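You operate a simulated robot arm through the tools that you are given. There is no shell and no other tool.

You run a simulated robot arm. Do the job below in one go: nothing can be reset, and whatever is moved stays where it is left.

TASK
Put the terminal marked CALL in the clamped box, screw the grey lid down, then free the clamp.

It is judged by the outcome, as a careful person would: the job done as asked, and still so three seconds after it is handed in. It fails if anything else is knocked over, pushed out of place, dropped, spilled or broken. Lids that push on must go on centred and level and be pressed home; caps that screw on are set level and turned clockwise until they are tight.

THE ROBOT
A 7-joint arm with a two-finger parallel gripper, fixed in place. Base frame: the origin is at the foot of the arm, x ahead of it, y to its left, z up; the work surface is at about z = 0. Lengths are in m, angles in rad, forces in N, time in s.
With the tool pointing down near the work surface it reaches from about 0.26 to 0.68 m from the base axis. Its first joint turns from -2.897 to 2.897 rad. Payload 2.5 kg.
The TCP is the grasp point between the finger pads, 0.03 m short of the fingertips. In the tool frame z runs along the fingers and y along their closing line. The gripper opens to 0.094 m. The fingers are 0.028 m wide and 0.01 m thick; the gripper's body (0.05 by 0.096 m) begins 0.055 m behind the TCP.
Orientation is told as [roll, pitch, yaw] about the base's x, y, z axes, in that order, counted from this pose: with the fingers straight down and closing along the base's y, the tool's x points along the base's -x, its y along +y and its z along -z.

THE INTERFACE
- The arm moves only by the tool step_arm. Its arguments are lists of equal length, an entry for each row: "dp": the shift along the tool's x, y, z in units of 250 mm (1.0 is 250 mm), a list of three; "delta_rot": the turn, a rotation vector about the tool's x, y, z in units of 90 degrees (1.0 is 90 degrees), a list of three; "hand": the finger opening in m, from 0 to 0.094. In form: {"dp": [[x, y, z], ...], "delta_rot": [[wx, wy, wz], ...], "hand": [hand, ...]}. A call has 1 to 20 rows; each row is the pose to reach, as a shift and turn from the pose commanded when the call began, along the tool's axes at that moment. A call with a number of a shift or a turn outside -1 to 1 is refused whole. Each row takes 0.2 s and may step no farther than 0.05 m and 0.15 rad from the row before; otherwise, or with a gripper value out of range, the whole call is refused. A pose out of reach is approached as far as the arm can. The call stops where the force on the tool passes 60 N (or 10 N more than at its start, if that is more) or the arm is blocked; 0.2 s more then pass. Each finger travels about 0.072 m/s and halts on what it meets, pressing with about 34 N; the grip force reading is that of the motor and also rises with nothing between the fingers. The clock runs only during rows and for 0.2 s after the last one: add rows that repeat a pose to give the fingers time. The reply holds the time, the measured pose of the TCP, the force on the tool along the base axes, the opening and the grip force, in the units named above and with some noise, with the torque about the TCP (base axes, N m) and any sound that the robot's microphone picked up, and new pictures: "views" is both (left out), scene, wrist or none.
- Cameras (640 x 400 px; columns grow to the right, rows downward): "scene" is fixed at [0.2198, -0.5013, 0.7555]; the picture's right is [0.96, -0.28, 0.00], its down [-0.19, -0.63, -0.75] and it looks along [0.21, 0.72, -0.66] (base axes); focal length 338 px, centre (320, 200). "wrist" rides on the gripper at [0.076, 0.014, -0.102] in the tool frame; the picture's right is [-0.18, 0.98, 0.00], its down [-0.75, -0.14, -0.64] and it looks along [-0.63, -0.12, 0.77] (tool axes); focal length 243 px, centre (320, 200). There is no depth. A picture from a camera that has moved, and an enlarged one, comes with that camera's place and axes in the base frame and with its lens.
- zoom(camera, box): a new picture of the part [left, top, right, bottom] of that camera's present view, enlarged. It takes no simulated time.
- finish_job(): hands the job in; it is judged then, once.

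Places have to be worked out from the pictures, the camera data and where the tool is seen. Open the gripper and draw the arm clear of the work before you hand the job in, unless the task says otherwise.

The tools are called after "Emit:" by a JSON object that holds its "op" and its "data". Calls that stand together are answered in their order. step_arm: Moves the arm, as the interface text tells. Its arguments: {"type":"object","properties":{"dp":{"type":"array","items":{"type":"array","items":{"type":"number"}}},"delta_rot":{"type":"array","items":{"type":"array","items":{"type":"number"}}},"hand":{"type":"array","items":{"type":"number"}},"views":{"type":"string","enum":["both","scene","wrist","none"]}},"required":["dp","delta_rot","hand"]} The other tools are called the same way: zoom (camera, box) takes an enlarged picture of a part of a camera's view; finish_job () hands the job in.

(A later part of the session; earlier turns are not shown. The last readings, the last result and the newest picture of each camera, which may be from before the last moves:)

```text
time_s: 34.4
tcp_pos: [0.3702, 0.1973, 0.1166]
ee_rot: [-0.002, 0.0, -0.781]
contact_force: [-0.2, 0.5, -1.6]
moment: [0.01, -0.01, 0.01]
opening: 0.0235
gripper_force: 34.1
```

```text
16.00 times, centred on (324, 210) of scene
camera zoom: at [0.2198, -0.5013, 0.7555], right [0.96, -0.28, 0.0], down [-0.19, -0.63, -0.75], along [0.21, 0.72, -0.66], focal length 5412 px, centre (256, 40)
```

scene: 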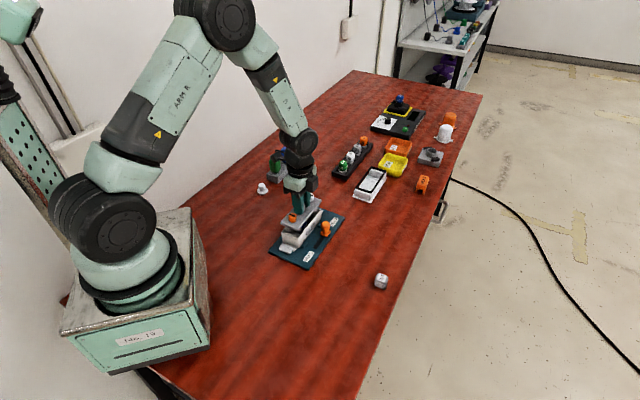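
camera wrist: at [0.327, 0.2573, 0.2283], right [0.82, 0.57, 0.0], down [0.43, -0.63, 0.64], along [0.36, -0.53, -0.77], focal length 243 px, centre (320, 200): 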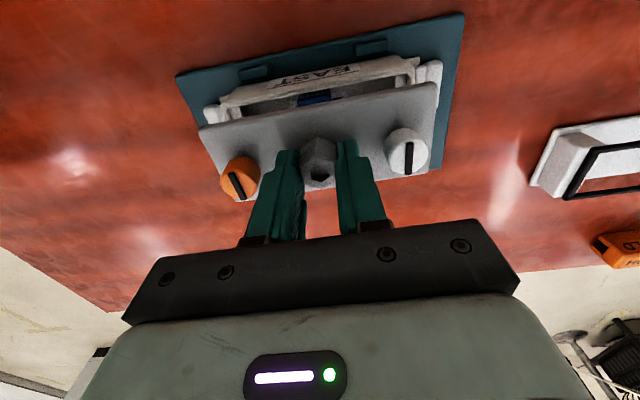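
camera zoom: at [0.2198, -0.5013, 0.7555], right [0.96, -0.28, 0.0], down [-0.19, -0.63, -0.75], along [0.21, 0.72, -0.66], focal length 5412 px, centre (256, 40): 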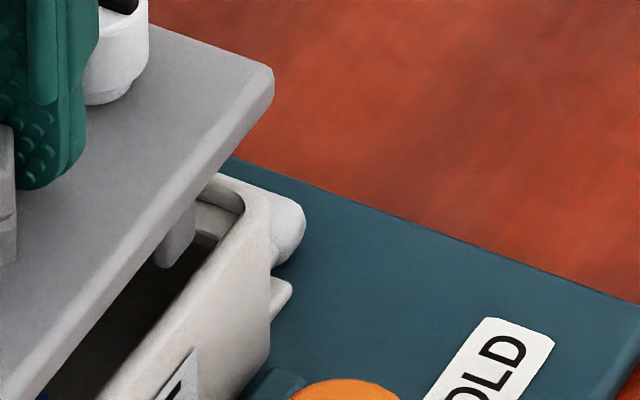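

Legs appear inside the rim lines with a couple of mm to spare. I'll lower in small steps while watching the force.

Emit:
{"op": "step_arm", "data": {"dp": [[0, 0, 0.006], [0, 0, 0.012], [0, 0, 0.018], [0, 0, 0.018]], "delta_rot": [[0, 0, 0], [0, 0, 0], [0, 0, 0], [0, 0, 0]], "hand": [0.015, 0.015, 0.015, 0.015], "views": "none"}}

Emit:
{"op": "zoom", "data": {"camera": "scene", "box": [298, 224, 322, 244]}}

Emit:
{"op": "zoom", "data": {"camera": "scene", "box": [312, 200, 336, 220]}}

```text
time_s: 35.4
tcp_pos: [0.37, 0.1962, 0.1122]
ee_rot: [-0.001, 0.003, -0.782]
contact_force: [-0.6, -0.4, -1.4]
moment: [-0.03, -0.05, 0.03]
opening: 0.0232
gripper_force: 34.4
```

```text
16.00 times, centred on (310, 234) of scene
camera zoom: at [0.2198, -0.5013, 0.7555], right [0.96, -0.28, 0.0], down [-0.19, -0.63, -0.75], along [0.21, 0.72, -0.66], focal length 5412 px, centre (480, -344)
```

zoom: 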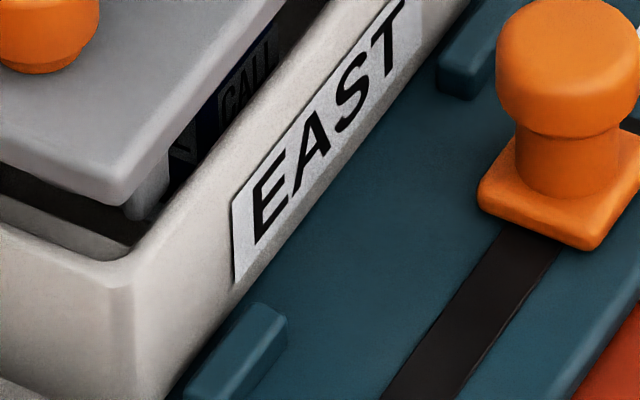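

```text
16.00 times, centred on (324, 210) of scene
camera zoom: at [0.2198, -0.5013, 0.7555], right [0.96, -0.28, 0.0], down [-0.19, -0.63, -0.75], along [0.21, 0.72, -0.66], focal length 5412 px, centre (256, 40)
```

zoom: 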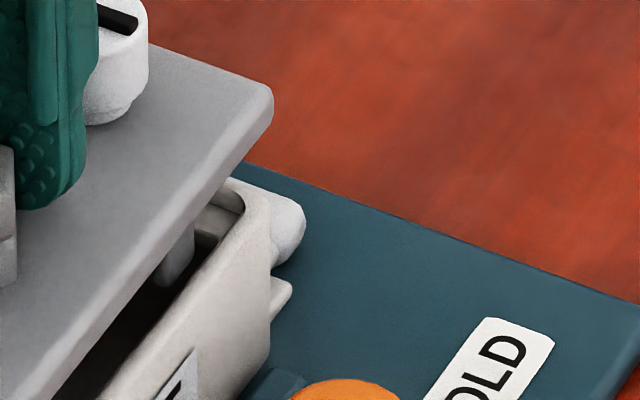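

No contact yet and legs are entering the box. I'll continue down 4.5 mm more.

Emit:
{"op": "step_arm", "data": {"dp": [[0, 0, 0.006], [0, 0, 0.012], [0, 0, 0.018], [0, 0, 0.018]], "delta_rot": [[0, 0, 0], [0, 0, 0], [0, 0, 0], [0, 0, 0]], "hand": [0.015, 0.015, 0.015, 0.015], "views": "none"}}

Emit:
{"op": "zoom", "data": {"camera": "scene", "box": [298, 224, 322, 244]}}

Emit:
{"op": "zoom", "data": {"camera": "scene", "box": [312, 200, 336, 220]}}

```text
time_s: 36.4
tcp_pos: [0.369, 0.1965, 0.107]
ee_rot: [-0.002, 0.001, -0.785]
contact_force: [-0.1, -0.4, -1.0]
moment: [-0.03, 0.03, 0.02]
opening: 0.0236
gripper_force: 33.7
```

```text
16.00 times, centred on (310, 234) of scene
camera zoom: at [0.2198, -0.5013, 0.7555], right [0.96, -0.28, 0.0], down [-0.19, -0.63, -0.75], along [0.21, 0.72, -0.66], focal length 5412 px, centre (480, -344)
```

zoom: 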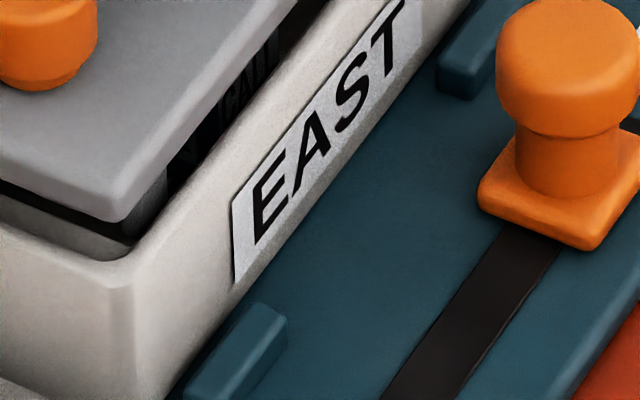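

```text
16.00 times, centred on (324, 210) of scene
camera zoom: at [0.2198, -0.5013, 0.7555], right [0.96, -0.28, 0.0], down [-0.19, -0.63, -0.75], along [0.21, 0.72, -0.66], focal length 5412 px, centre (256, 40)
```

zoom: 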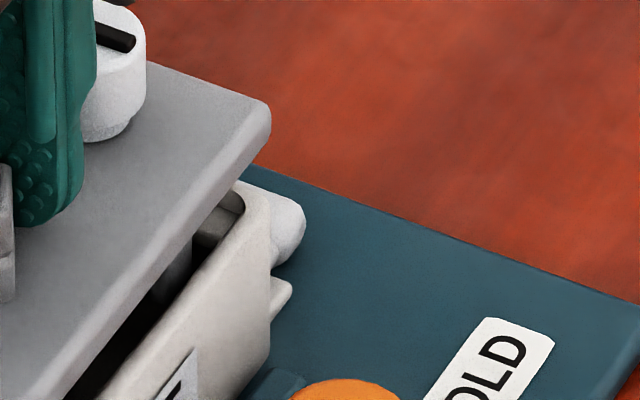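

The legs are inside with no contact force. I'll lower another 5 mm.

Emit:
{"op": "step_arm", "data": {"dp": [[0, 0, 0.006], [0, 0, 0.012], [0, 0, 0.02], [0, 0, 0.02]], "delta_rot": [[0, 0, 0], [0, 0, 0], [0, 0, 0], [0, 0, 0]], "hand": [0.015, 0.015, 0.015, 0.015], "views": "none"}}

Emit:
{"op": "zoom", "data": {"camera": "scene", "box": [285, 210, 335, 250]}}

Emit:
{"op": "zoom", "data": {"camera": "scene", "box": [312, 200, 336, 220]}}

```text
time_s: 37.4
tcp_pos: [0.3692, 0.1959, 0.1014]
ee_rot: [0.0, 0.001, -0.785]
contact_force: [0.7, -0.3, -1.5]
moment: [-0.02, 0.03, 0.0]
opening: 0.0233
gripper_force: 34.5
```

```text
10.00 times, centred on (310, 230) of scene
camera zoom: at [0.2198, -0.5013, 0.7555], right [0.96, -0.28, 0.0], down [-0.19, -0.63, -0.75], along [0.21, 0.72, -0.66], focal length 3383 px, centre (420, -100)
```

zoom: 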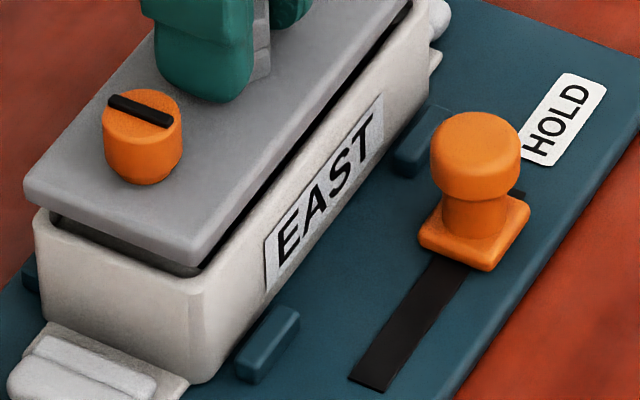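

```text
16.00 times, centred on (324, 210) of scene
camera zoom: at [0.2198, -0.5013, 0.7555], right [0.96, -0.28, 0.0], down [-0.19, -0.63, -0.75], along [0.21, 0.72, -0.66], focal length 5412 px, centre (256, 40)
```

zoom: 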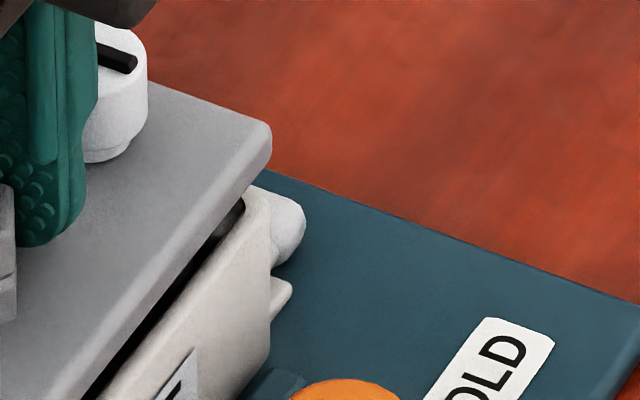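

Still free; the gap to the rim is now under 1 cm. I'll lower 5 mm more.

Emit:
{"op": "step_arm", "data": {"dp": [[0, 0, 0.006], [0, 0, 0.012], [0, 0, 0.018], [0, 0, 0.018]], "delta_rot": [[0, 0, 0], [0, 0, 0], [0, 0, 0], [0, 0, 0]], "hand": [0.015, 0.015, 0.015, 0.015], "views": "none"}}

Emit:
{"op": "zoom", "data": {"camera": "scene", "box": [285, 210, 335, 250]}}

Emit:
{"op": "zoom", "data": {"camera": "scene", "box": [312, 200, 336, 220]}}

```text
time_s: 38.4
tcp_pos: [0.3703, 0.1955, 0.0981]
ee_rot: [-0.002, 0.001, -0.784]
contact_force: [0.7, -0.5, -1.2]
moment: [-0.04, 0.0, 0.01]
opening: 0.0232
gripper_force: 34.7
```

```text
10.00 times, centred on (310, 230) of scene
camera zoom: at [0.2198, -0.5013, 0.7555], right [0.96, -0.28, 0.0], down [-0.19, -0.63, -0.75], along [0.21, 0.72, -0.66], focal length 3383 px, centre (420, -100)
```

zoom: 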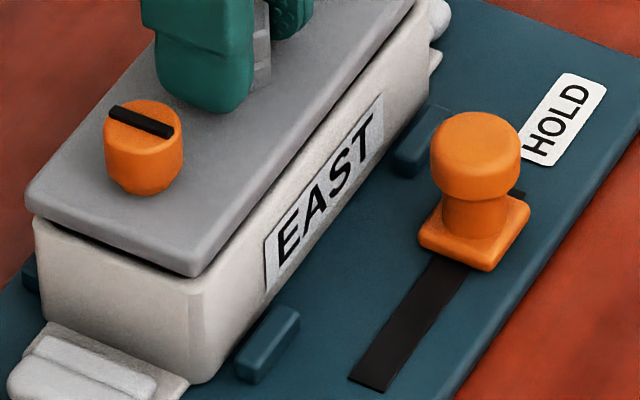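

```text
16.00 times, centred on (324, 210) of scene
camera zoom: at [0.2198, -0.5013, 0.7555], right [0.96, -0.28, 0.0], down [-0.19, -0.63, -0.75], along [0.21, 0.72, -0.66], focal length 5412 px, centre (256, 40)
```

zoom: 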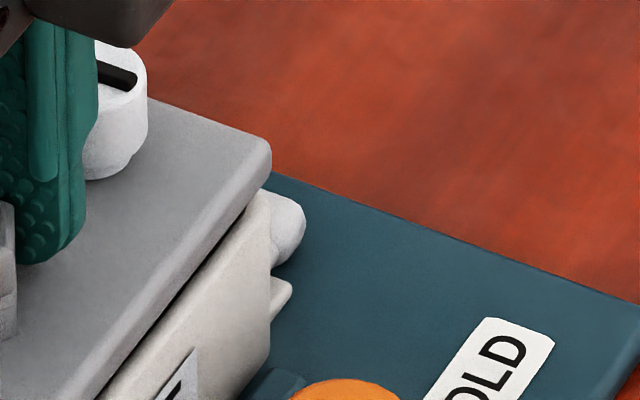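

A 2–3 mm gap remains. I'll lower in 1 mm rows and check for seating force.

Emit:
{"op": "step_arm", "data": {"dp": [[0, 0, 0.004], [0, 0, 0.008], [0, 0, 0.008]], "delta_rot": [[0, 0, 0], [0, 0, 0], [0, 0, 0]], "hand": [0.015, 0.015, 0.015], "views": "none"}}

Emit:
{"op": "zoom", "data": {"camera": "scene", "box": [285, 210, 335, 250]}}

```text
time_s: 39.2
tcp_pos: [0.3699, 0.1959, 0.0958]
ee_rot: [-0.002, 0.001, -0.785]
contact_force: [0.3, -0.4, -1.3]
moment: [-0.01, 0.03, -0.02]
opening: 0.0231
gripper_force: 34.3
```

```text
10.00 times, centred on (310, 230) of scene
camera zoom: at [0.2198, -0.5013, 0.7555], right [0.96, -0.28, 0.0], down [-0.19, -0.63, -0.75], along [0.21, 0.72, -0.66], focal length 3383 px, centre (420, -100)
```

zoom: 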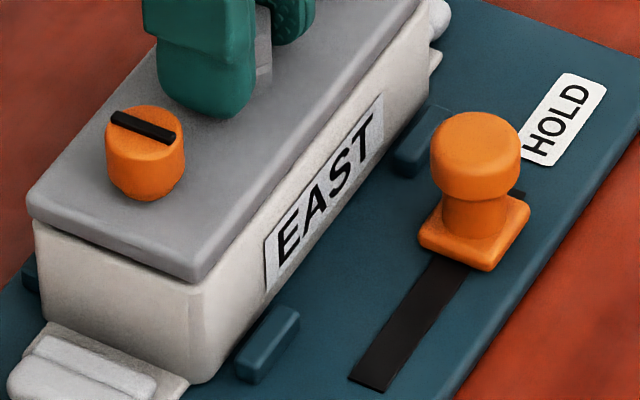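

The lid is almost on the rim and well aligned with the box edges. Continuing down by another 2 mm.

Emit:
{"op": "step_arm", "data": {"dp": [[0, 0, 0.004], [0, 0, 0.008], [0, 0, 0.008]], "delta_rot": [[0, 0, 0], [0, 0, 0], [0, 0, 0]], "hand": [0.015, 0.015, 0.015], "views": "none"}}

Emit:
{"op": "zoom", "data": {"camera": "scene", "box": [285, 210, 335, 250]}}

```text
time_s: 40.0
tcp_pos: [0.3691, 0.1957, 0.0945]
ee_rot: [-0.002, 0.001, -0.785]
contact_force: [-0.3, 0.3, -0.5]
moment: [0.04, -0.05, 0.03]
opening: 0.0231
gripper_force: 34.0
```

```text
10.00 times, centred on (310, 230) of scene
camera zoom: at [0.2198, -0.5013, 0.7555], right [0.96, -0.28, 0.0], down [-0.19, -0.63, -0.75], along [0.21, 0.72, -0.66], focal length 3383 px, centre (420, -100)
```

zoom: 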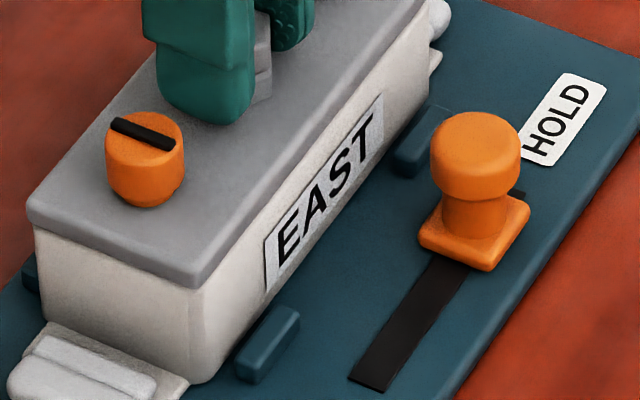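

Visually on the rim; force has not risen yet. One more small 1.5 mm step to confirm seating.

Emit:
{"op": "step_arm", "data": {"dp": [[0, 0, 0.003], [0, 0, 0.006], [0, 0, 0.006]], "delta_rot": [[0, 0, 0], [0, 0, 0], [0, 0, 0]], "hand": [0.015, 0.015, 0.015], "views": "none"}}

Emit:
{"op": "zoom", "data": {"camera": "scene", "box": [285, 210, 335, 250]}}

Emit:
{"op": "zoom", "data": {"camera": "scene", "box": [312, 200, 336, 220]}}

```text
time_s: 40.8
tcp_pos: [0.3697, 0.1952, 0.0929]
ee_rot: [-0.001, 0.001, -0.785]
contact_force: [-6.2, -7.4, 26.6]
moment: [0.01, 0.04, 0.04]
opening: 0.0231
gripper_force: 34.7
```

```text
10.00 times, centred on (310, 230) of scene
camera zoom: at [0.2198, -0.5013, 0.7555], right [0.96, -0.28, 0.0], down [-0.19, -0.63, -0.75], along [0.21, 0.72, -0.66], focal length 3383 px, centre (420, -100)
```

zoom: 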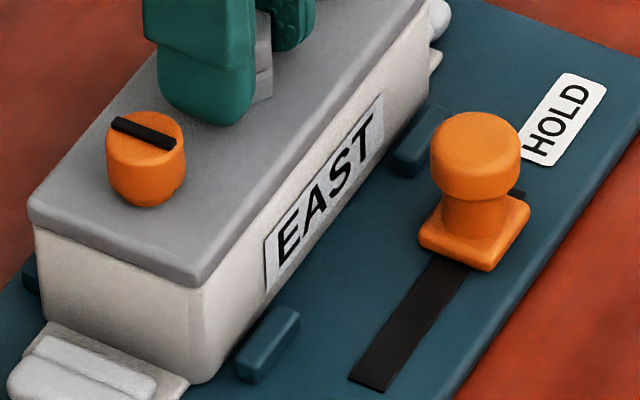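

```text
16.00 times, centred on (324, 210) of scene
camera zoom: at [0.2198, -0.5013, 0.7555], right [0.96, -0.28, 0.0], down [-0.19, -0.63, -0.75], along [0.21, 0.72, -0.66], focal length 5412 px, centre (256, 40)
```

zoom: 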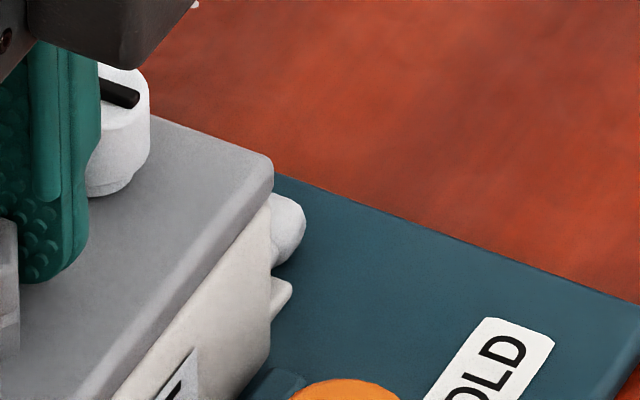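

Lid is seated flush on the rim (26.6 N). I'll relax the push, open the fingers to 38 mm, and rise clear.

Emit:
{"op": "step_arm", "data": {"dp": [[0, 0, -0.004], [0, 0, -0.004], [0, 0, -0.004], [0, 0, -0.004]], "delta_rot": [[0, 0, 0], [0, 0, 0], [0, 0, 0], [0, 0, 0]], "hand": [0.015, 0.026, 0.036, 0.038], "views": "none"}}

Emit:
{"op": "step_arm", "data": {"dp": [[0, 0, -0.06], [0, 0, -0.18], [0, 0, -0.32], [0, 0, -0.4], [0, 0, -0.4]], "delta_rot": [[0, 0, 0], [0, 0, 0], [0, 0, 0], [0, 0, 0], [0, 0, 0]], "hand": [0.038, 0.038, 0.038, 0.038, 0.038]}}

Emit:
{"op": "zoom", "data": {"camera": "wrist", "box": [220, 30, 420, 180]}}

Emit:
{"op": "zoom", "data": {"camera": "scene", "box": [270, 195, 345, 255]}}

```text
time_s: 41.8
tcp_pos: [0.3707, 0.1959, 0.0942]
ee_rot: [-0.003, 0.002, -0.786]
contact_force: [0.0, 0.0, 0.7]
moment: [-0.01, 0.02, 0.0]
opening: 0.0382
gripper_force: 0.0
```

```text
time_s: 43.0
tcp_pos: [0.3711, 0.1965, 0.1925]
ee_rot: [-0.002, 0.001, -0.787]
contact_force: [0.1, -0.1, -0.7]
moment: [0.0, -0.04, 0.0]
opening: 0.0379
gripper_force: 0.2
camera wrist: at [0.3273, 0.2588, 0.2949], right [0.82, 0.57, 0.0], down [0.43, -0.63, 0.64], along [0.36, -0.53, -0.77], focal length 243 px, centre (320, 200)
```

scene: 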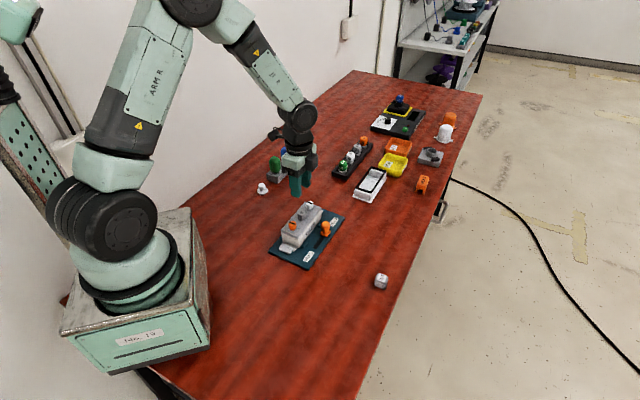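
wrist: 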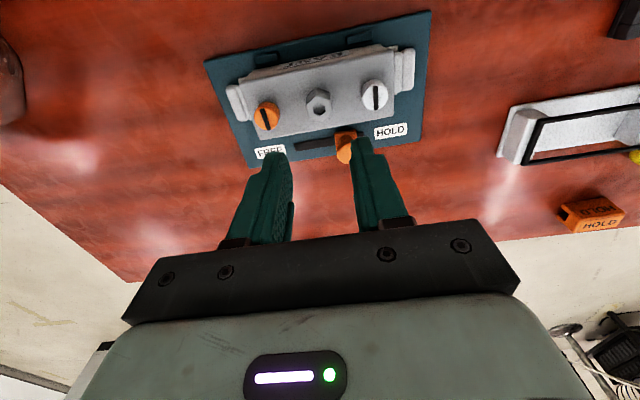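

```text
2.67 times, centred on (320, 105) of wrist
camera zoom: at [0.3273, 0.2588, 0.2949], right [0.82, 0.57, 0.0], down [0.43, -0.63, 0.64], along [0.36, -0.53, -0.77], focal length 647 px, centre (320, 453)
```

zoom: 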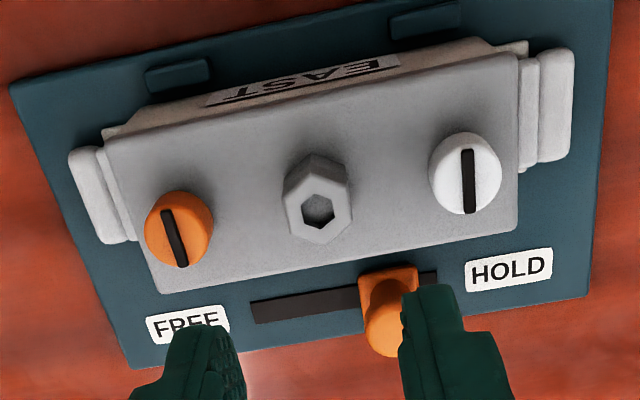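

```text
6.67 times, centred on (308, 225) of scene
camera zoom: at [0.2198, -0.5013, 0.7555], right [0.96, -0.28, 0.0], down [-0.19, -0.63, -0.75], along [0.21, 0.72, -0.66], focal length 2255 px, centre (403, 33)
```

zoom: 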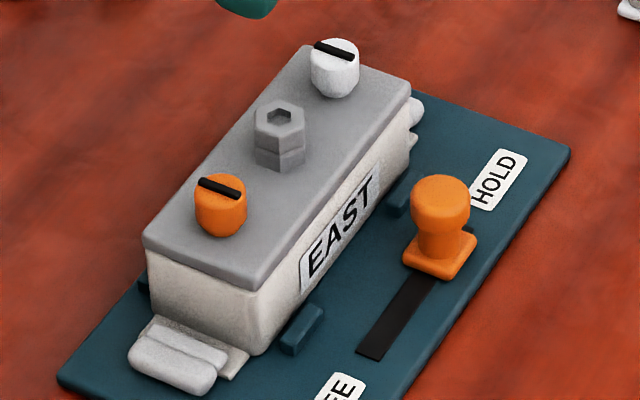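

Lid seated level, screws' heads at tool offsets (0.002, ∓0.048) from here. I'll rotate the wrist 90° counter-clockwise (closing line across the lid) while moving above the orange screw, leaving room for a clockwise turn.

Emit:
{"op": "step_arm", "data": {"dp": [[0.001, -0.018, 0.01], [0.002, -0.036, 0.02], [0.003, -0.054, 0.03], [0.004, -0.072, 0.045], [0.005, -0.09, 0.06], [0.006, -0.108, 0.08], [0.007, -0.126, 0.1], [0.008, -0.144, 0.115], [0.008, -0.162, 0.13], [0.008, -0.18, 0.145], [0.008, -0.193, 0.16], [0.008, -0.193, 0.16]], "delta_rot": [[0, 0, -0.091], [0, 0, -0.182], [0, 0, -0.273], [0, 0, -0.364], [0, 0, -0.455], [0, 0, -0.546], [0, 0, -0.637], [0, 0, -0.728], [0, 0, -0.819], [0, 0, -0.91], [0, 0, -1.0], [0, 0, -1.0]], "hand": [0.042, 0.042, 0.042, 0.042, 0.042, 0.042, 0.042, 0.042, 0.042, 0.042, 0.042, 0.042]}}

Emit:
{"op": "zoom", "data": {"camera": "wrist", "box": [220, 60, 420, 210]}}

Emit:
{"op": "zoom", "data": {"camera": "scene", "box": [265, 195, 345, 260]}}

```text
time_s: 45.6
tcp_pos: [0.3352, 0.1641, 0.1534]
ee_rot: [0.002, 0.0, 0.789]
contact_force: [-0.5, -0.4, 0.6]
moment: [-0.02, 0.02, 0.0]
opening: 0.042
gripper_force: 0.1
camera wrist: at [0.2708, 0.1182, 0.2557], right [-0.57, 0.82, 0.0], down [0.63, 0.43, 0.64], along [0.53, 0.36, -0.77], focal length 243 px, centre (320, 200)
```

scene: 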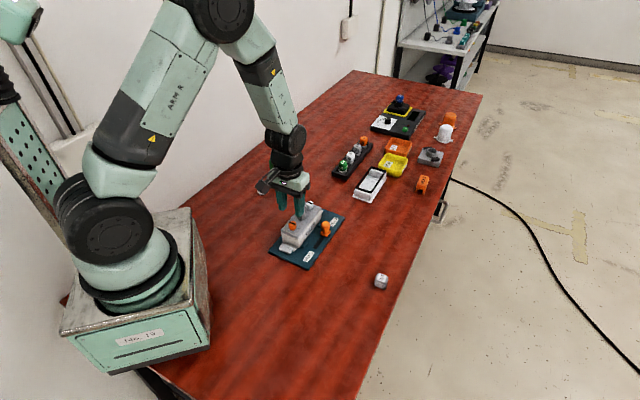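
wrist: 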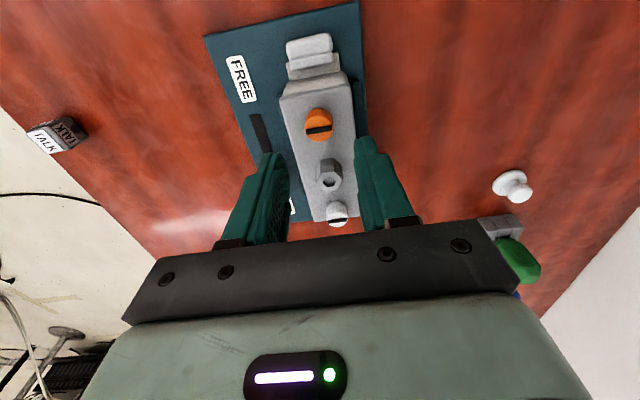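

```text
2.67 times, centred on (320, 135) of wrist
camera zoom: at [0.2708, 0.1182, 0.2557], right [-0.57, 0.82, 0.0], down [0.63, 0.43, 0.64], along [0.53, 0.36, -0.77], focal length 647 px, centre (320, 373)
```

zoom: 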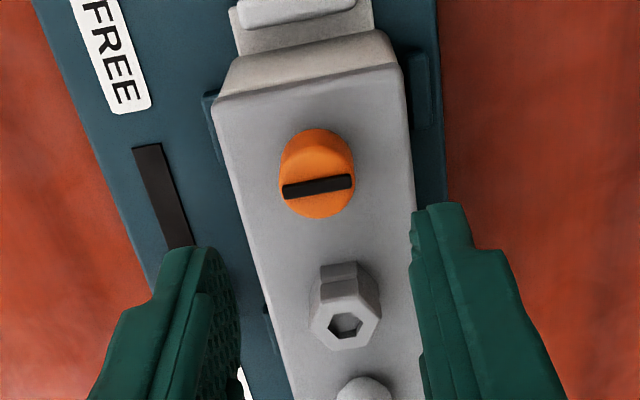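

```text
6.15 times, centred on (305, 228) of scene
camera zoom: at [0.2198, -0.5013, 0.7555], right [0.96, -0.28, 0.0], down [-0.19, -0.63, -0.75], along [0.21, 0.72, -0.66], focal length 2082 px, centre (412, 31)
```

zoom: 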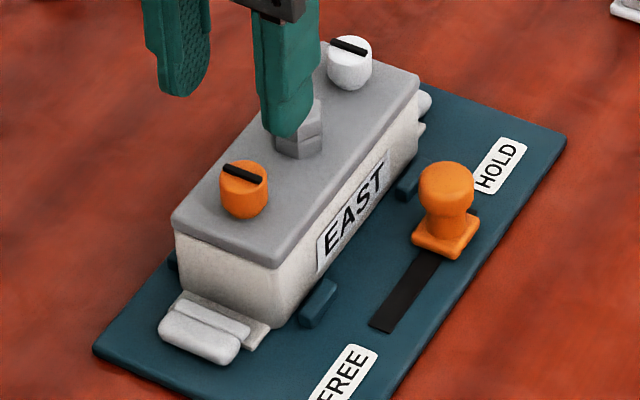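

The orange head is about 1 mm off-centre in the tool frame. I'll trim, descend around it with tips ~4 mm above the lid plate, and close.

Emit:
{"op": "step_arm", "data": {"dp": [[-0.004, -0.004, 0.1], [-0.004, -0.004, 0.18], [-0.004, -0.004, 0.22], [-0.004, -0.004, 0.24], [-0.004, -0.004, 0.24]], "delta_rot": [[0, 0, 0], [0, 0, 0], [0, 0, 0], [0, 0, 0], [0, 0, 0]], "hand": [0.042, 0.042, 0.042, 0.042, 0.042]}}

Emit:
{"op": "zoom", "data": {"camera": "wrist", "box": [220, 80, 420, 230]}}

Emit:
{"op": "zoom", "data": {"camera": "scene", "box": [275, 200, 335, 250]}}

```text
time_s: 46.8
tcp_pos: [0.3348, 0.1657, 0.0932]
ee_rot: [0.003, 0.001, 0.788]
contact_force: [0.6, -0.1, -0.9]
moment: [-0.01, -0.01, 0.03]
opening: 0.042
gripper_force: 0.1
camera wrist: at [0.271, 0.1192, 0.1955], right [-0.57, 0.82, 0.0], down [0.63, 0.43, 0.64], along [0.53, 0.36, -0.77], focal length 243 px, centre (320, 200)
```

scene: 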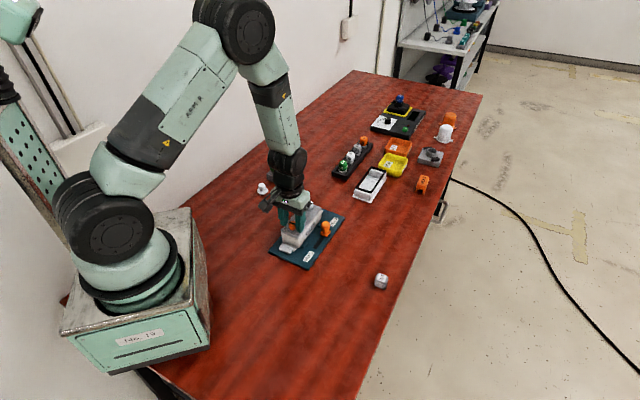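
wrist: 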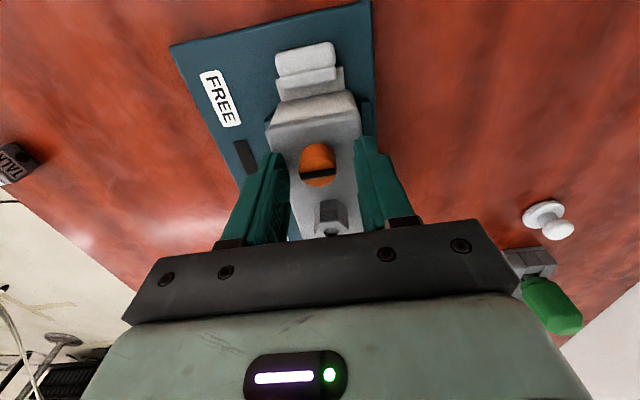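

```text
2.67 times, centred on (320, 155) of wrist
camera zoom: at [0.271, 0.1192, 0.1955], right [-0.57, 0.82, 0.0], down [0.63, 0.43, 0.64], along [0.53, 0.36, -0.77], focal length 647 px, centre (320, 320)
```

zoom: 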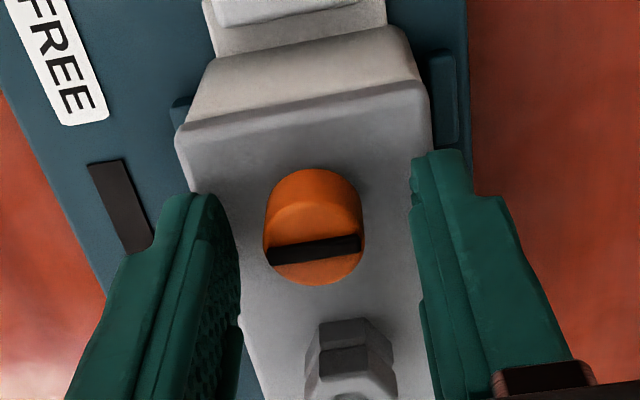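

```text
8.00 times, centred on (305, 225) of scene
camera zoom: at [0.2198, -0.5013, 0.7555], right [0.96, -0.28, 0.0], down [-0.19, -0.63, -0.75], along [0.21, 0.72, -0.66], focal length 2706 px, centre (440, 0)
```

zoom: 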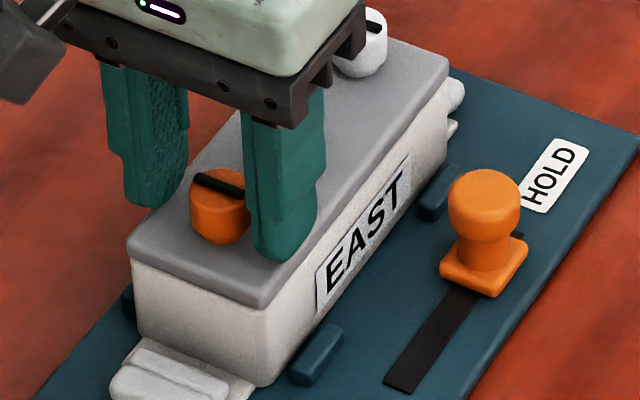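

Fingers straddle the orange head. I'll trim 1 mm and close on it, then check grip and torque.

Emit:
{"op": "step_arm", "data": {"dp": [[-0.004, -0.005, 0.004], [-0.004, -0.005, 0.004], [-0.004, -0.005, 0.004], [-0.004, -0.005, 0.004], [-0.004, -0.005, 0.004]], "delta_rot": [[0, 0, 0], [0, 0, 0], [0, 0, 0], [0, 0, 0], [0, 0, 0]], "hand": [0.042, 0.03, 0.02, 0.015, 0.015], "views": "wrist"}}

Emit:
{"op": "zoom", "data": {"camera": "wrist", "box": [220, 80, 420, 230]}}

Emit:
{"op": "zoom", "data": {"camera": "scene", "box": [275, 200, 335, 250]}}

```text
time_s: 48.0
tcp_pos: [0.3357, 0.1631, 0.092]
ee_rot: [0.001, 0.001, 0.787]
contact_force: [-1.2, 0.7, 3.8]
moment: [-0.05, -0.04, 0.02]
opening: 0.0207
gripper_force: 34.5
camera wrist: at [0.2725, 0.1187, 0.1948], right [-0.57, 0.82, 0.0], down [0.63, 0.43, 0.64], along [0.53, 0.36, -0.77], focal length 243 px, centre (320, 200)
```

wrist: 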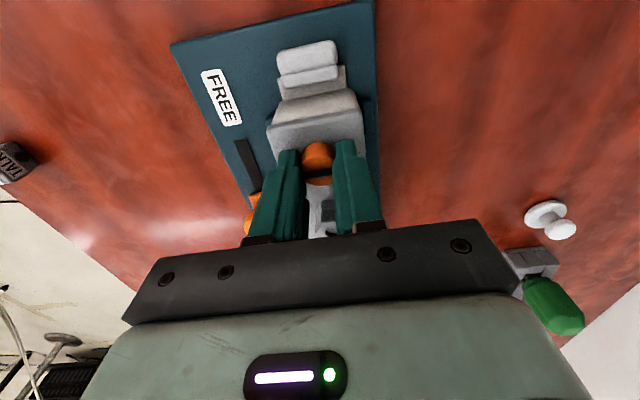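

```text
2.67 times, centred on (320, 155) of wrist
camera zoom: at [0.2725, 0.1187, 0.1948], right [-0.57, 0.82, 0.0], down [0.63, 0.43, 0.64], along [0.53, 0.36, -0.77], focal length 647 px, centre (320, 320)
```

zoom: 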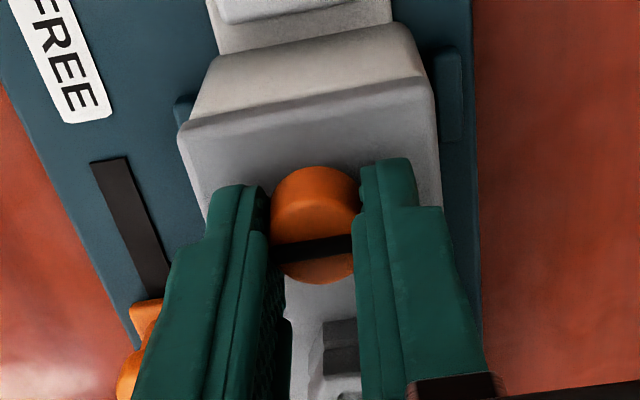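

```text
8.00 times, centred on (305, 225) of scene
camera zoom: at [0.2198, -0.5013, 0.7555], right [0.96, -0.28, 0.0], down [-0.19, -0.63, -0.75], along [0.21, 0.72, -0.66], focal length 2706 px, centre (440, 0)
```

zoom: 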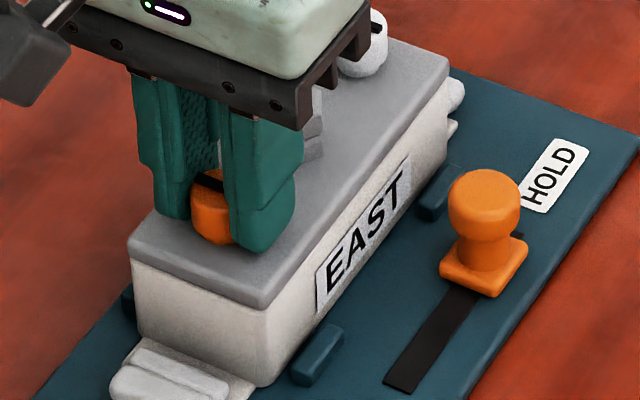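

The orange head is gripped (20.7 mm). I'll turn clockwise 45° and read the torque.

Emit:
{"op": "step_arm", "data": {"dp": [[0, 0, 0], [0, 0, 0], [0, 0, 0], [0, 0, 0], [0, 0, 0], [0, 0, 0], [0, 0, 0]], "delta_rot": [[0, 0, 0.08], [0, 0, 0.16], [0, 0, 0.24], [0, 0, 0.32], [0, 0, 0.41], [0, 0, 0.5], [0, 0, 0.5]], "hand": [0.015, 0.015, 0.015, 0.015, 0.015, 0.015, 0.015], "views": "wrist"}}

Emit:
{"op": "zoom", "data": {"camera": "wrist", "box": [220, 80, 420, 230]}}

Emit:
{"op": "zoom", "data": {"camera": "scene", "box": [275, 200, 335, 250]}}

```text
time_s: 49.6
tcp_pos: [0.3377, 0.1643, 0.0929]
ee_rot: [0.0, 0.002, -0.002]
contact_force: [-1.0, 0.1, 2.7]
moment: [-0.11, 0.08, -0.01]
opening: 0.0207
gripper_force: 33.5
camera wrist: at [0.2612, 0.1771, 0.1948], right [0.18, 0.98, 0.0], down [0.75, -0.14, 0.64], along [0.63, -0.12, -0.77], focal length 243 px, centre (320, 200)
```

wrist: 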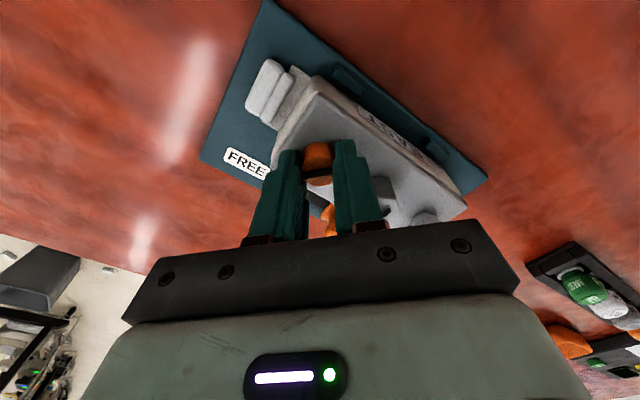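

```text
2.67 times, centred on (320, 155) of wrist
camera zoom: at [0.2612, 0.1771, 0.1948], right [0.18, 0.98, 0.0], down [0.75, -0.14, 0.64], along [0.63, -0.12, -0.77], focal length 647 px, centre (320, 320)
```

zoom: 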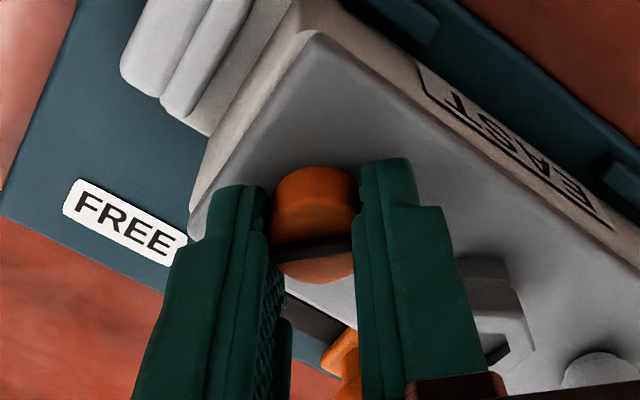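

```text
8.00 times, centred on (305, 225) of scene
camera zoom: at [0.2198, -0.5013, 0.7555], right [0.96, -0.28, 0.0], down [-0.19, -0.63, -0.75], along [0.21, 0.72, -0.66], focal length 2706 px, centre (440, 0)
```

zoom: 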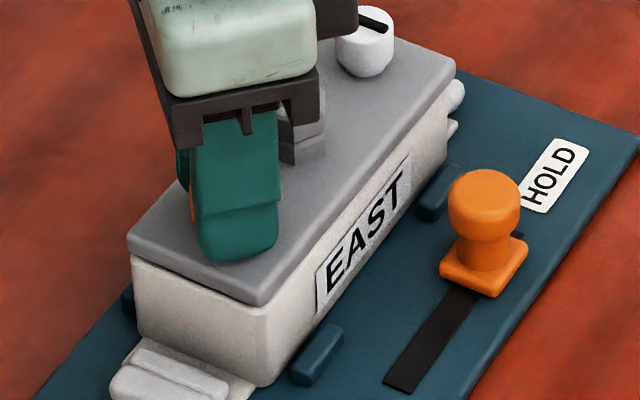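

The orange screw follows the gripper freely with no torque. I'll continue another 45° clockwise.

Emit:
{"op": "step_arm", "data": {"dp": [[0, 0, 0], [0, 0, 0], [0, 0, 0], [0, 0, 0], [0, 0, 0], [0, 0, 0]], "delta_rot": [[0, 0, 0.09], [0, 0, 0.18], [0, 0, 0.27], [0, 0, 0.36], [0, 0, 0.44], [0, 0, 0.44]], "hand": [0.015, 0.015, 0.015, 0.015, 0.015, 0.015], "views": "wrist"}}

Emit:
{"op": "zoom", "data": {"camera": "wrist", "box": [220, 80, 420, 230]}}

Emit:
{"op": "zoom", "data": {"camera": "scene", "box": [275, 200, 335, 250]}}

```text
time_s: 51.0
tcp_pos: [0.3383, 0.1638, 0.0927]
ee_rot: [-0.001, 0.002, -0.693]
contact_force: [0.3, 0.0, -0.2]
moment: [-0.06, 0.07, -0.05]
opening: 0.0208
gripper_force: 34.0
camera wrist: at [0.2869, 0.2218, 0.1951], right [0.77, 0.64, 0.0], down [0.49, -0.59, 0.64], along [0.41, -0.49, -0.77], focal length 243 px, centre (320, 200)
```

wrist: 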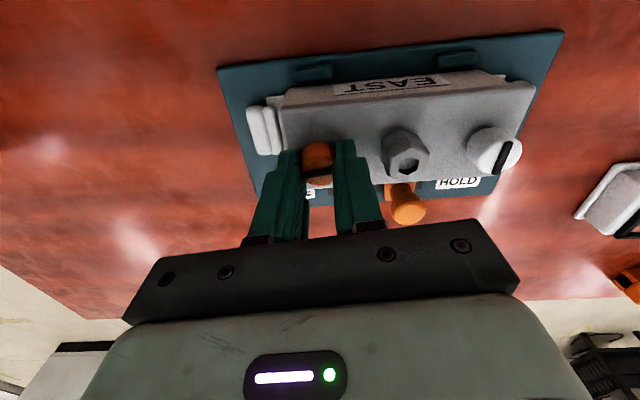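

```text
2.67 times, centred on (320, 155) of wrist
camera zoom: at [0.2869, 0.2218, 0.1951], right [0.77, 0.64, 0.0], down [0.49, -0.59, 0.64], along [0.41, -0.49, -0.77], focal length 647 px, centre (320, 320)
```

zoom: 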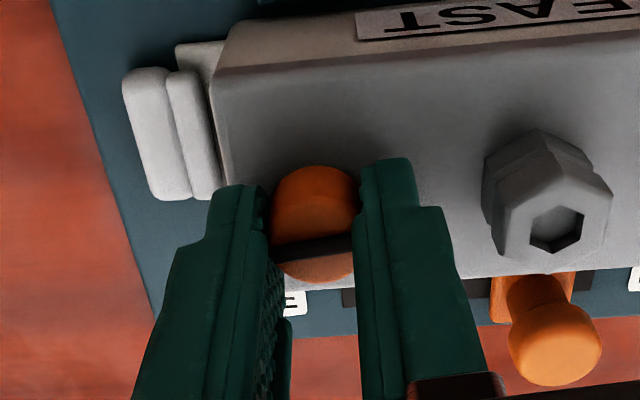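

```text
8.00 times, centred on (305, 225) of scene
camera zoom: at [0.2198, -0.5013, 0.7555], right [0.96, -0.28, 0.0], down [-0.19, -0.63, -0.75], along [0.21, 0.72, -0.66], focal length 2706 px, centre (440, 0)
```

zoom: 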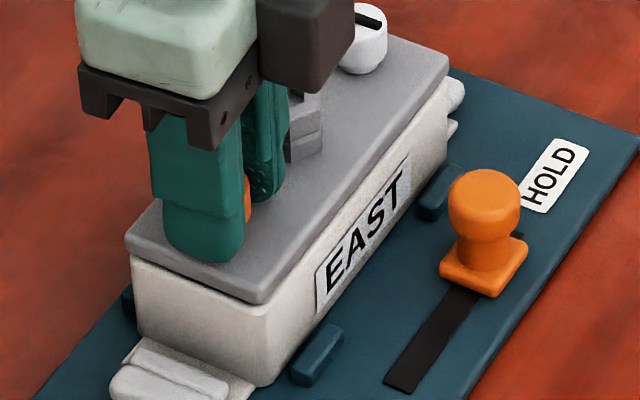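

About 85° turned with only slight torque. I'll continue clockwise in smaller steps to find the tight stop.

Emit:
{"op": "step_arm", "data": {"dp": [[0, 0, 0], [0, 0, 0], [0, 0, 0], [0, 0, 0]], "delta_rot": [[0, 0, 0.04], [0, 0, 0.08], [0, 0, 0.12], [0, 0, 0.12]], "hand": [0.015, 0.015, 0.015, 0.015], "views": "none"}}

```text
time_s: 52.0
tcp_pos: [0.3369, 0.1624, 0.0919]
ee_rot: [-0.005, 0.003, -0.878]
contact_force: [-7.9, -4.4, 15.3]
moment: [0.16, 0.04, 0.1]
opening: 0.0204
gripper_force: 34.0
```

A reaction force has appeared (≈15 N up, torque 0.1 Nm) at about 95°. I'll look at the pictures before going further.

Emit:
{"op": "zoom", "data": {"camera": "wrist", "box": [220, 80, 420, 230]}}

Emit:
{"op": "zoom", "data": {"camera": "scene", "box": [275, 200, 335, 250]}}

Emit:
{"op": "zoom", "data": {"camera": "scene", "box": [280, 215, 316, 245]}}

```text
2.67 times, centred on (320, 155) of wrist
camera zoom: at [0.2989, 0.2304, 0.1949], right [0.87, 0.49, 0.0], down [0.37, -0.67, 0.64], along [0.31, -0.56, -0.77], focal length 647 px, centre (320, 320)
```

zoom: 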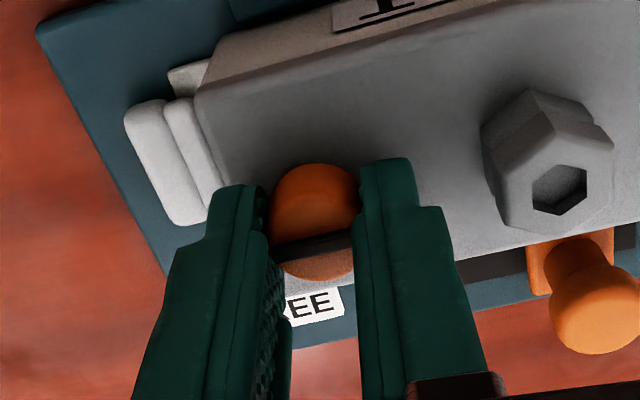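

```text
8.00 times, centred on (305, 225) of scene
camera zoom: at [0.2198, -0.5013, 0.7555], right [0.96, -0.28, 0.0], down [-0.19, -0.63, -0.75], along [0.21, 0.72, -0.66], focal length 2706 px, centre (440, 0)
```

zoom: 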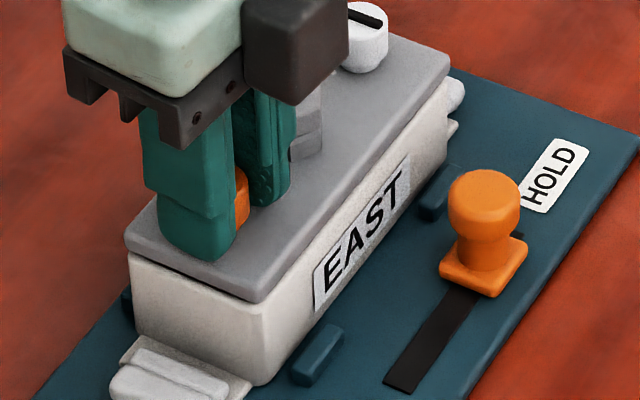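

```text
13.33 times, centred on (298, 230) of scene
camera zoom: at [0.2198, -0.5013, 0.7555], right [0.96, -0.28, 0.0], down [-0.19, -0.63, -0.75], along [0.21, 0.72, -0.66], focal length 4510 px, centre (613, -200)
```

zoom: 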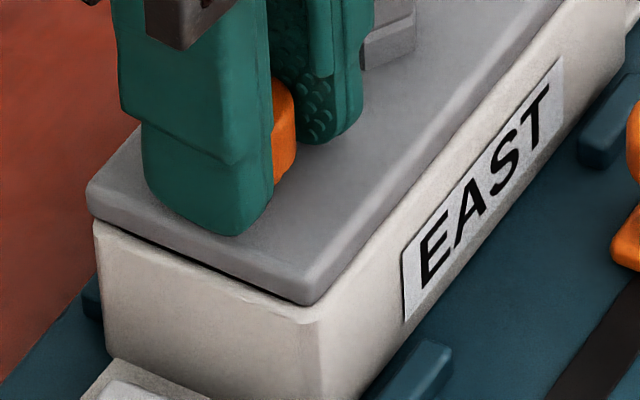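

The screw turned ~95° but the grip appears slightly off-axis and is loading the lid sideways. I'll open the fingers and look at how the head, lid and box now sit.

Emit:
{"op": "step_arm", "data": {"dp": [[0, 0, 0], [0, 0, 0], [0, 0, 0]], "delta_rot": [[0, 0, 0], [0, 0, 0], [0, 0, 0]], "hand": [0.028, 0.036, 0.036], "views": "wrist"}}

Emit:
{"op": "zoom", "data": {"camera": "wrist", "box": [220, 80, 420, 230]}}

Emit:
{"op": "zoom", "data": {"camera": "scene", "box": [280, 215, 316, 245]}}

Emit:
{"op": "zoom", "data": {"camera": "scene", "box": [275, 200, 335, 250]}}

```text
time_s: 52.8
tcp_pos: [0.3382, 0.1643, 0.0935]
ee_rot: [-0.002, 0.001, -0.877]
contact_force: [0.3, -0.4, -0.6]
moment: [-0.01, 0.01, 0.0]
opening: 0.0361
gripper_force: 0.0
camera wrist: at [0.2993, 0.2306, 0.1948], right [0.87, 0.49, 0.0], down [0.37, -0.67, 0.64], along [0.31, -0.56, -0.77], focal length 243 px, centre (320, 200)
```

wrist: 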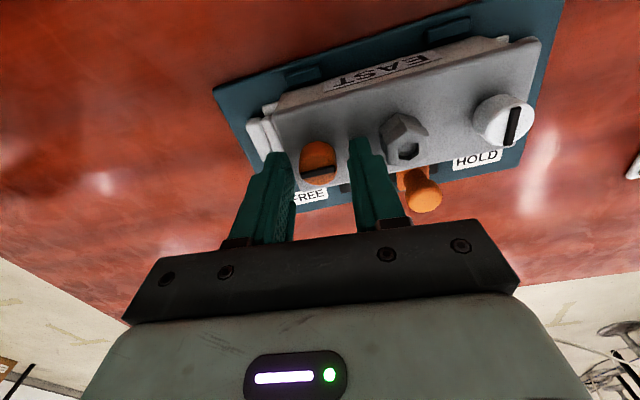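

```text
2.67 times, centred on (320, 155) of wrist
camera zoom: at [0.2993, 0.2306, 0.1948], right [0.87, 0.49, 0.0], down [0.37, -0.67, 0.64], along [0.31, -0.56, -0.77], focal length 647 px, centre (320, 320)
```

zoom: 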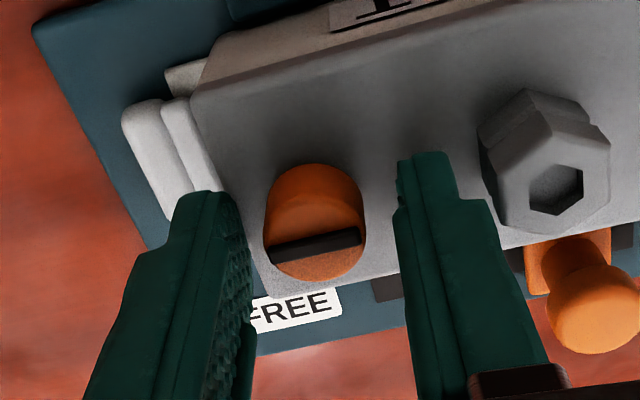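

```text
13.33 times, centred on (298, 230) of scene
camera zoom: at [0.2198, -0.5013, 0.7555], right [0.96, -0.28, 0.0], down [-0.19, -0.63, -0.75], along [0.21, 0.72, -0.66], focal length 4510 px, centre (613, -200)
```

zoom: 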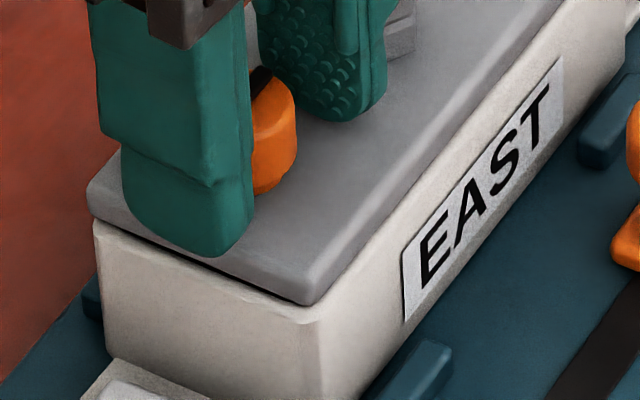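

```text
8.00 times, centred on (305, 225) of scene
camera zoom: at [0.2198, -0.5013, 0.7555], right [0.96, -0.28, 0.0], down [-0.19, -0.63, -0.75], along [0.21, 0.72, -0.66], focal length 2706 px, centre (440, 0)
```

zoom: 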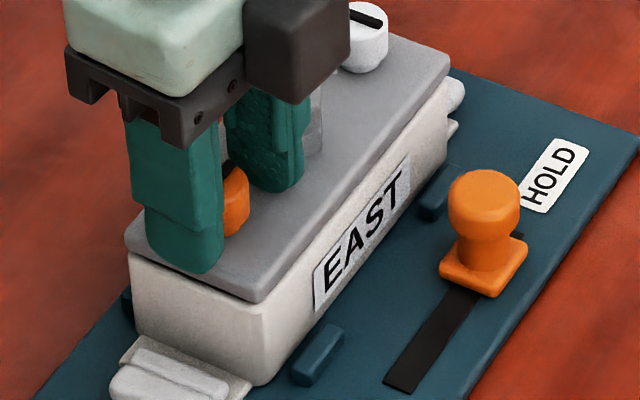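

The orange slot has now turned to lie along the lid's long axis. I'll zoom on the SW end to check for any gap under the lid.

Emit:
{"op": "zoom", "data": {"camera": "scene", "box": [277, 226, 307, 246]}}

Emit:
{"op": "zoom", "data": {"camera": "scene", "box": [312, 205, 336, 225]}}

Emit:
{"op": "zoom", "data": {"camera": "wrist", "box": [240, 80, 320, 140]}}

Emit:
{"op": "zoom", "data": {"camera": "wrist", "box": [440, 20, 560, 110]}}

```text
16.00 times, centred on (292, 236) of scene
camera zoom: at [0.2198, -0.5013, 0.7555], right [0.96, -0.28, 0.0], down [-0.19, -0.63, -0.75], along [0.21, 0.72, -0.66], focal length 5412 px, centre (768, -376)
```

zoom: 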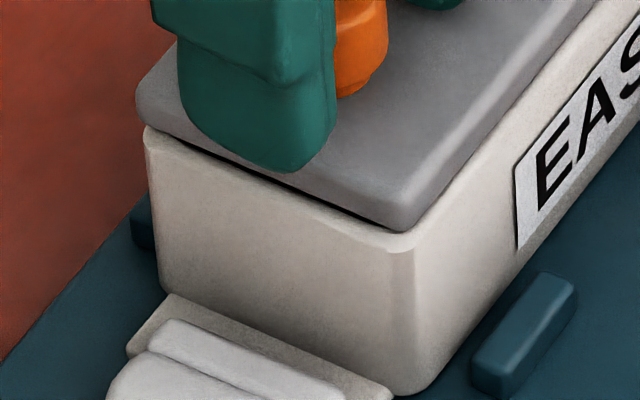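

```text
16.00 times, centred on (324, 215) of scene
camera zoom: at [0.2198, -0.5013, 0.7555], right [0.96, -0.28, 0.0], down [-0.19, -0.63, -0.75], along [0.21, 0.72, -0.66], focal length 5412 px, centre (256, -40)
```

zoom: 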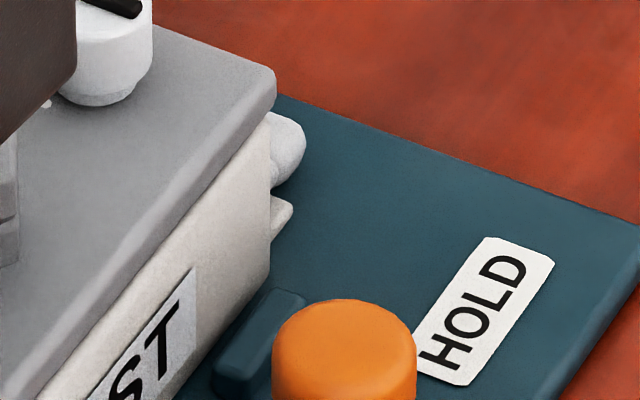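

```text
6.67 times, centred on (280, 110) of wrist
camera zoom: at [0.2993, 0.2306, 0.1948], right [0.87, 0.49, 0.0], down [0.37, -0.67, 0.64], along [0.31, -0.56, -0.77], focal length 1618 px, centre (587, 800)
```

zoom: 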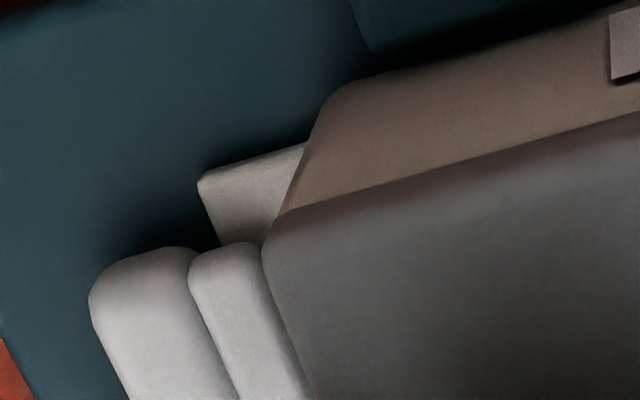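

```text
4.44 times, centred on (500, 65) of wrist
camera zoom: at [0.2993, 0.2306, 0.1948], right [0.87, 0.49, 0.0], down [0.37, -0.67, 0.64], along [0.31, -0.56, -0.77], focal length 1078 px, centre (-480, 800)
```

zoom: 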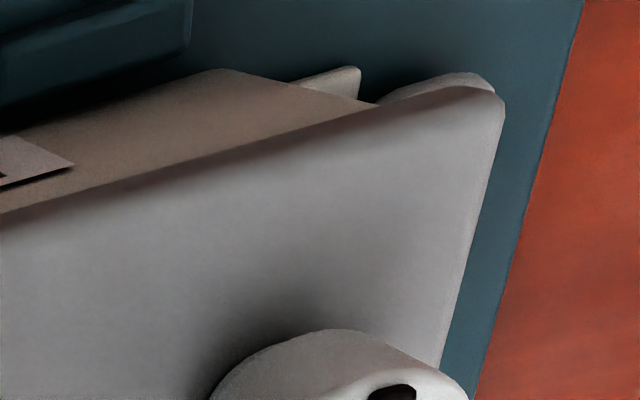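

The head is centred within ~1 mm and its slot is now parallel to the lid's long axis. I'll regrip and try turning a little further to feel whether it is tight.

Emit:
{"op": "step_arm", "data": {"dp": [[0, -0.003, 0], [0, -0.003, 0], [0, -0.003, 0], [0, -0.003, 0]], "delta_rot": [[0, 0, 0], [0, 0, 0], [0, 0, 0], [0, 0, 0]], "hand": [0.026, 0.015, 0.015, 0.015], "views": "none"}}

Emit:
{"op": "step_arm", "data": {"dp": [[0, 0, 0], [0, 0, 0], [0, 0, 0]], "delta_rot": [[0, 0, 0.03], [0, 0, 0.06], [0, 0, 0.06]], "hand": [0.015, 0.015, 0.015], "views": "none"}}

```text
time_s: 53.8
tcp_pos: [0.3373, 0.164, 0.0928]
ee_rot: [-0.002, 0.0, -0.879]
contact_force: [-1.2, 0.3, 2.6]
moment: [0.26, -0.23, 0.0]
opening: 0.0205
gripper_force: 33.8
```

```text
time_s: 54.6
tcp_pos: [0.3374, 0.162, 0.0934]
ee_rot: [-0.002, -0.001, -0.974]
contact_force: [-2.0, -2.6, 0.1]
moment: [-0.16, 0.18, 0.06]
opening: 0.0205
gripper_force: 34.0
```

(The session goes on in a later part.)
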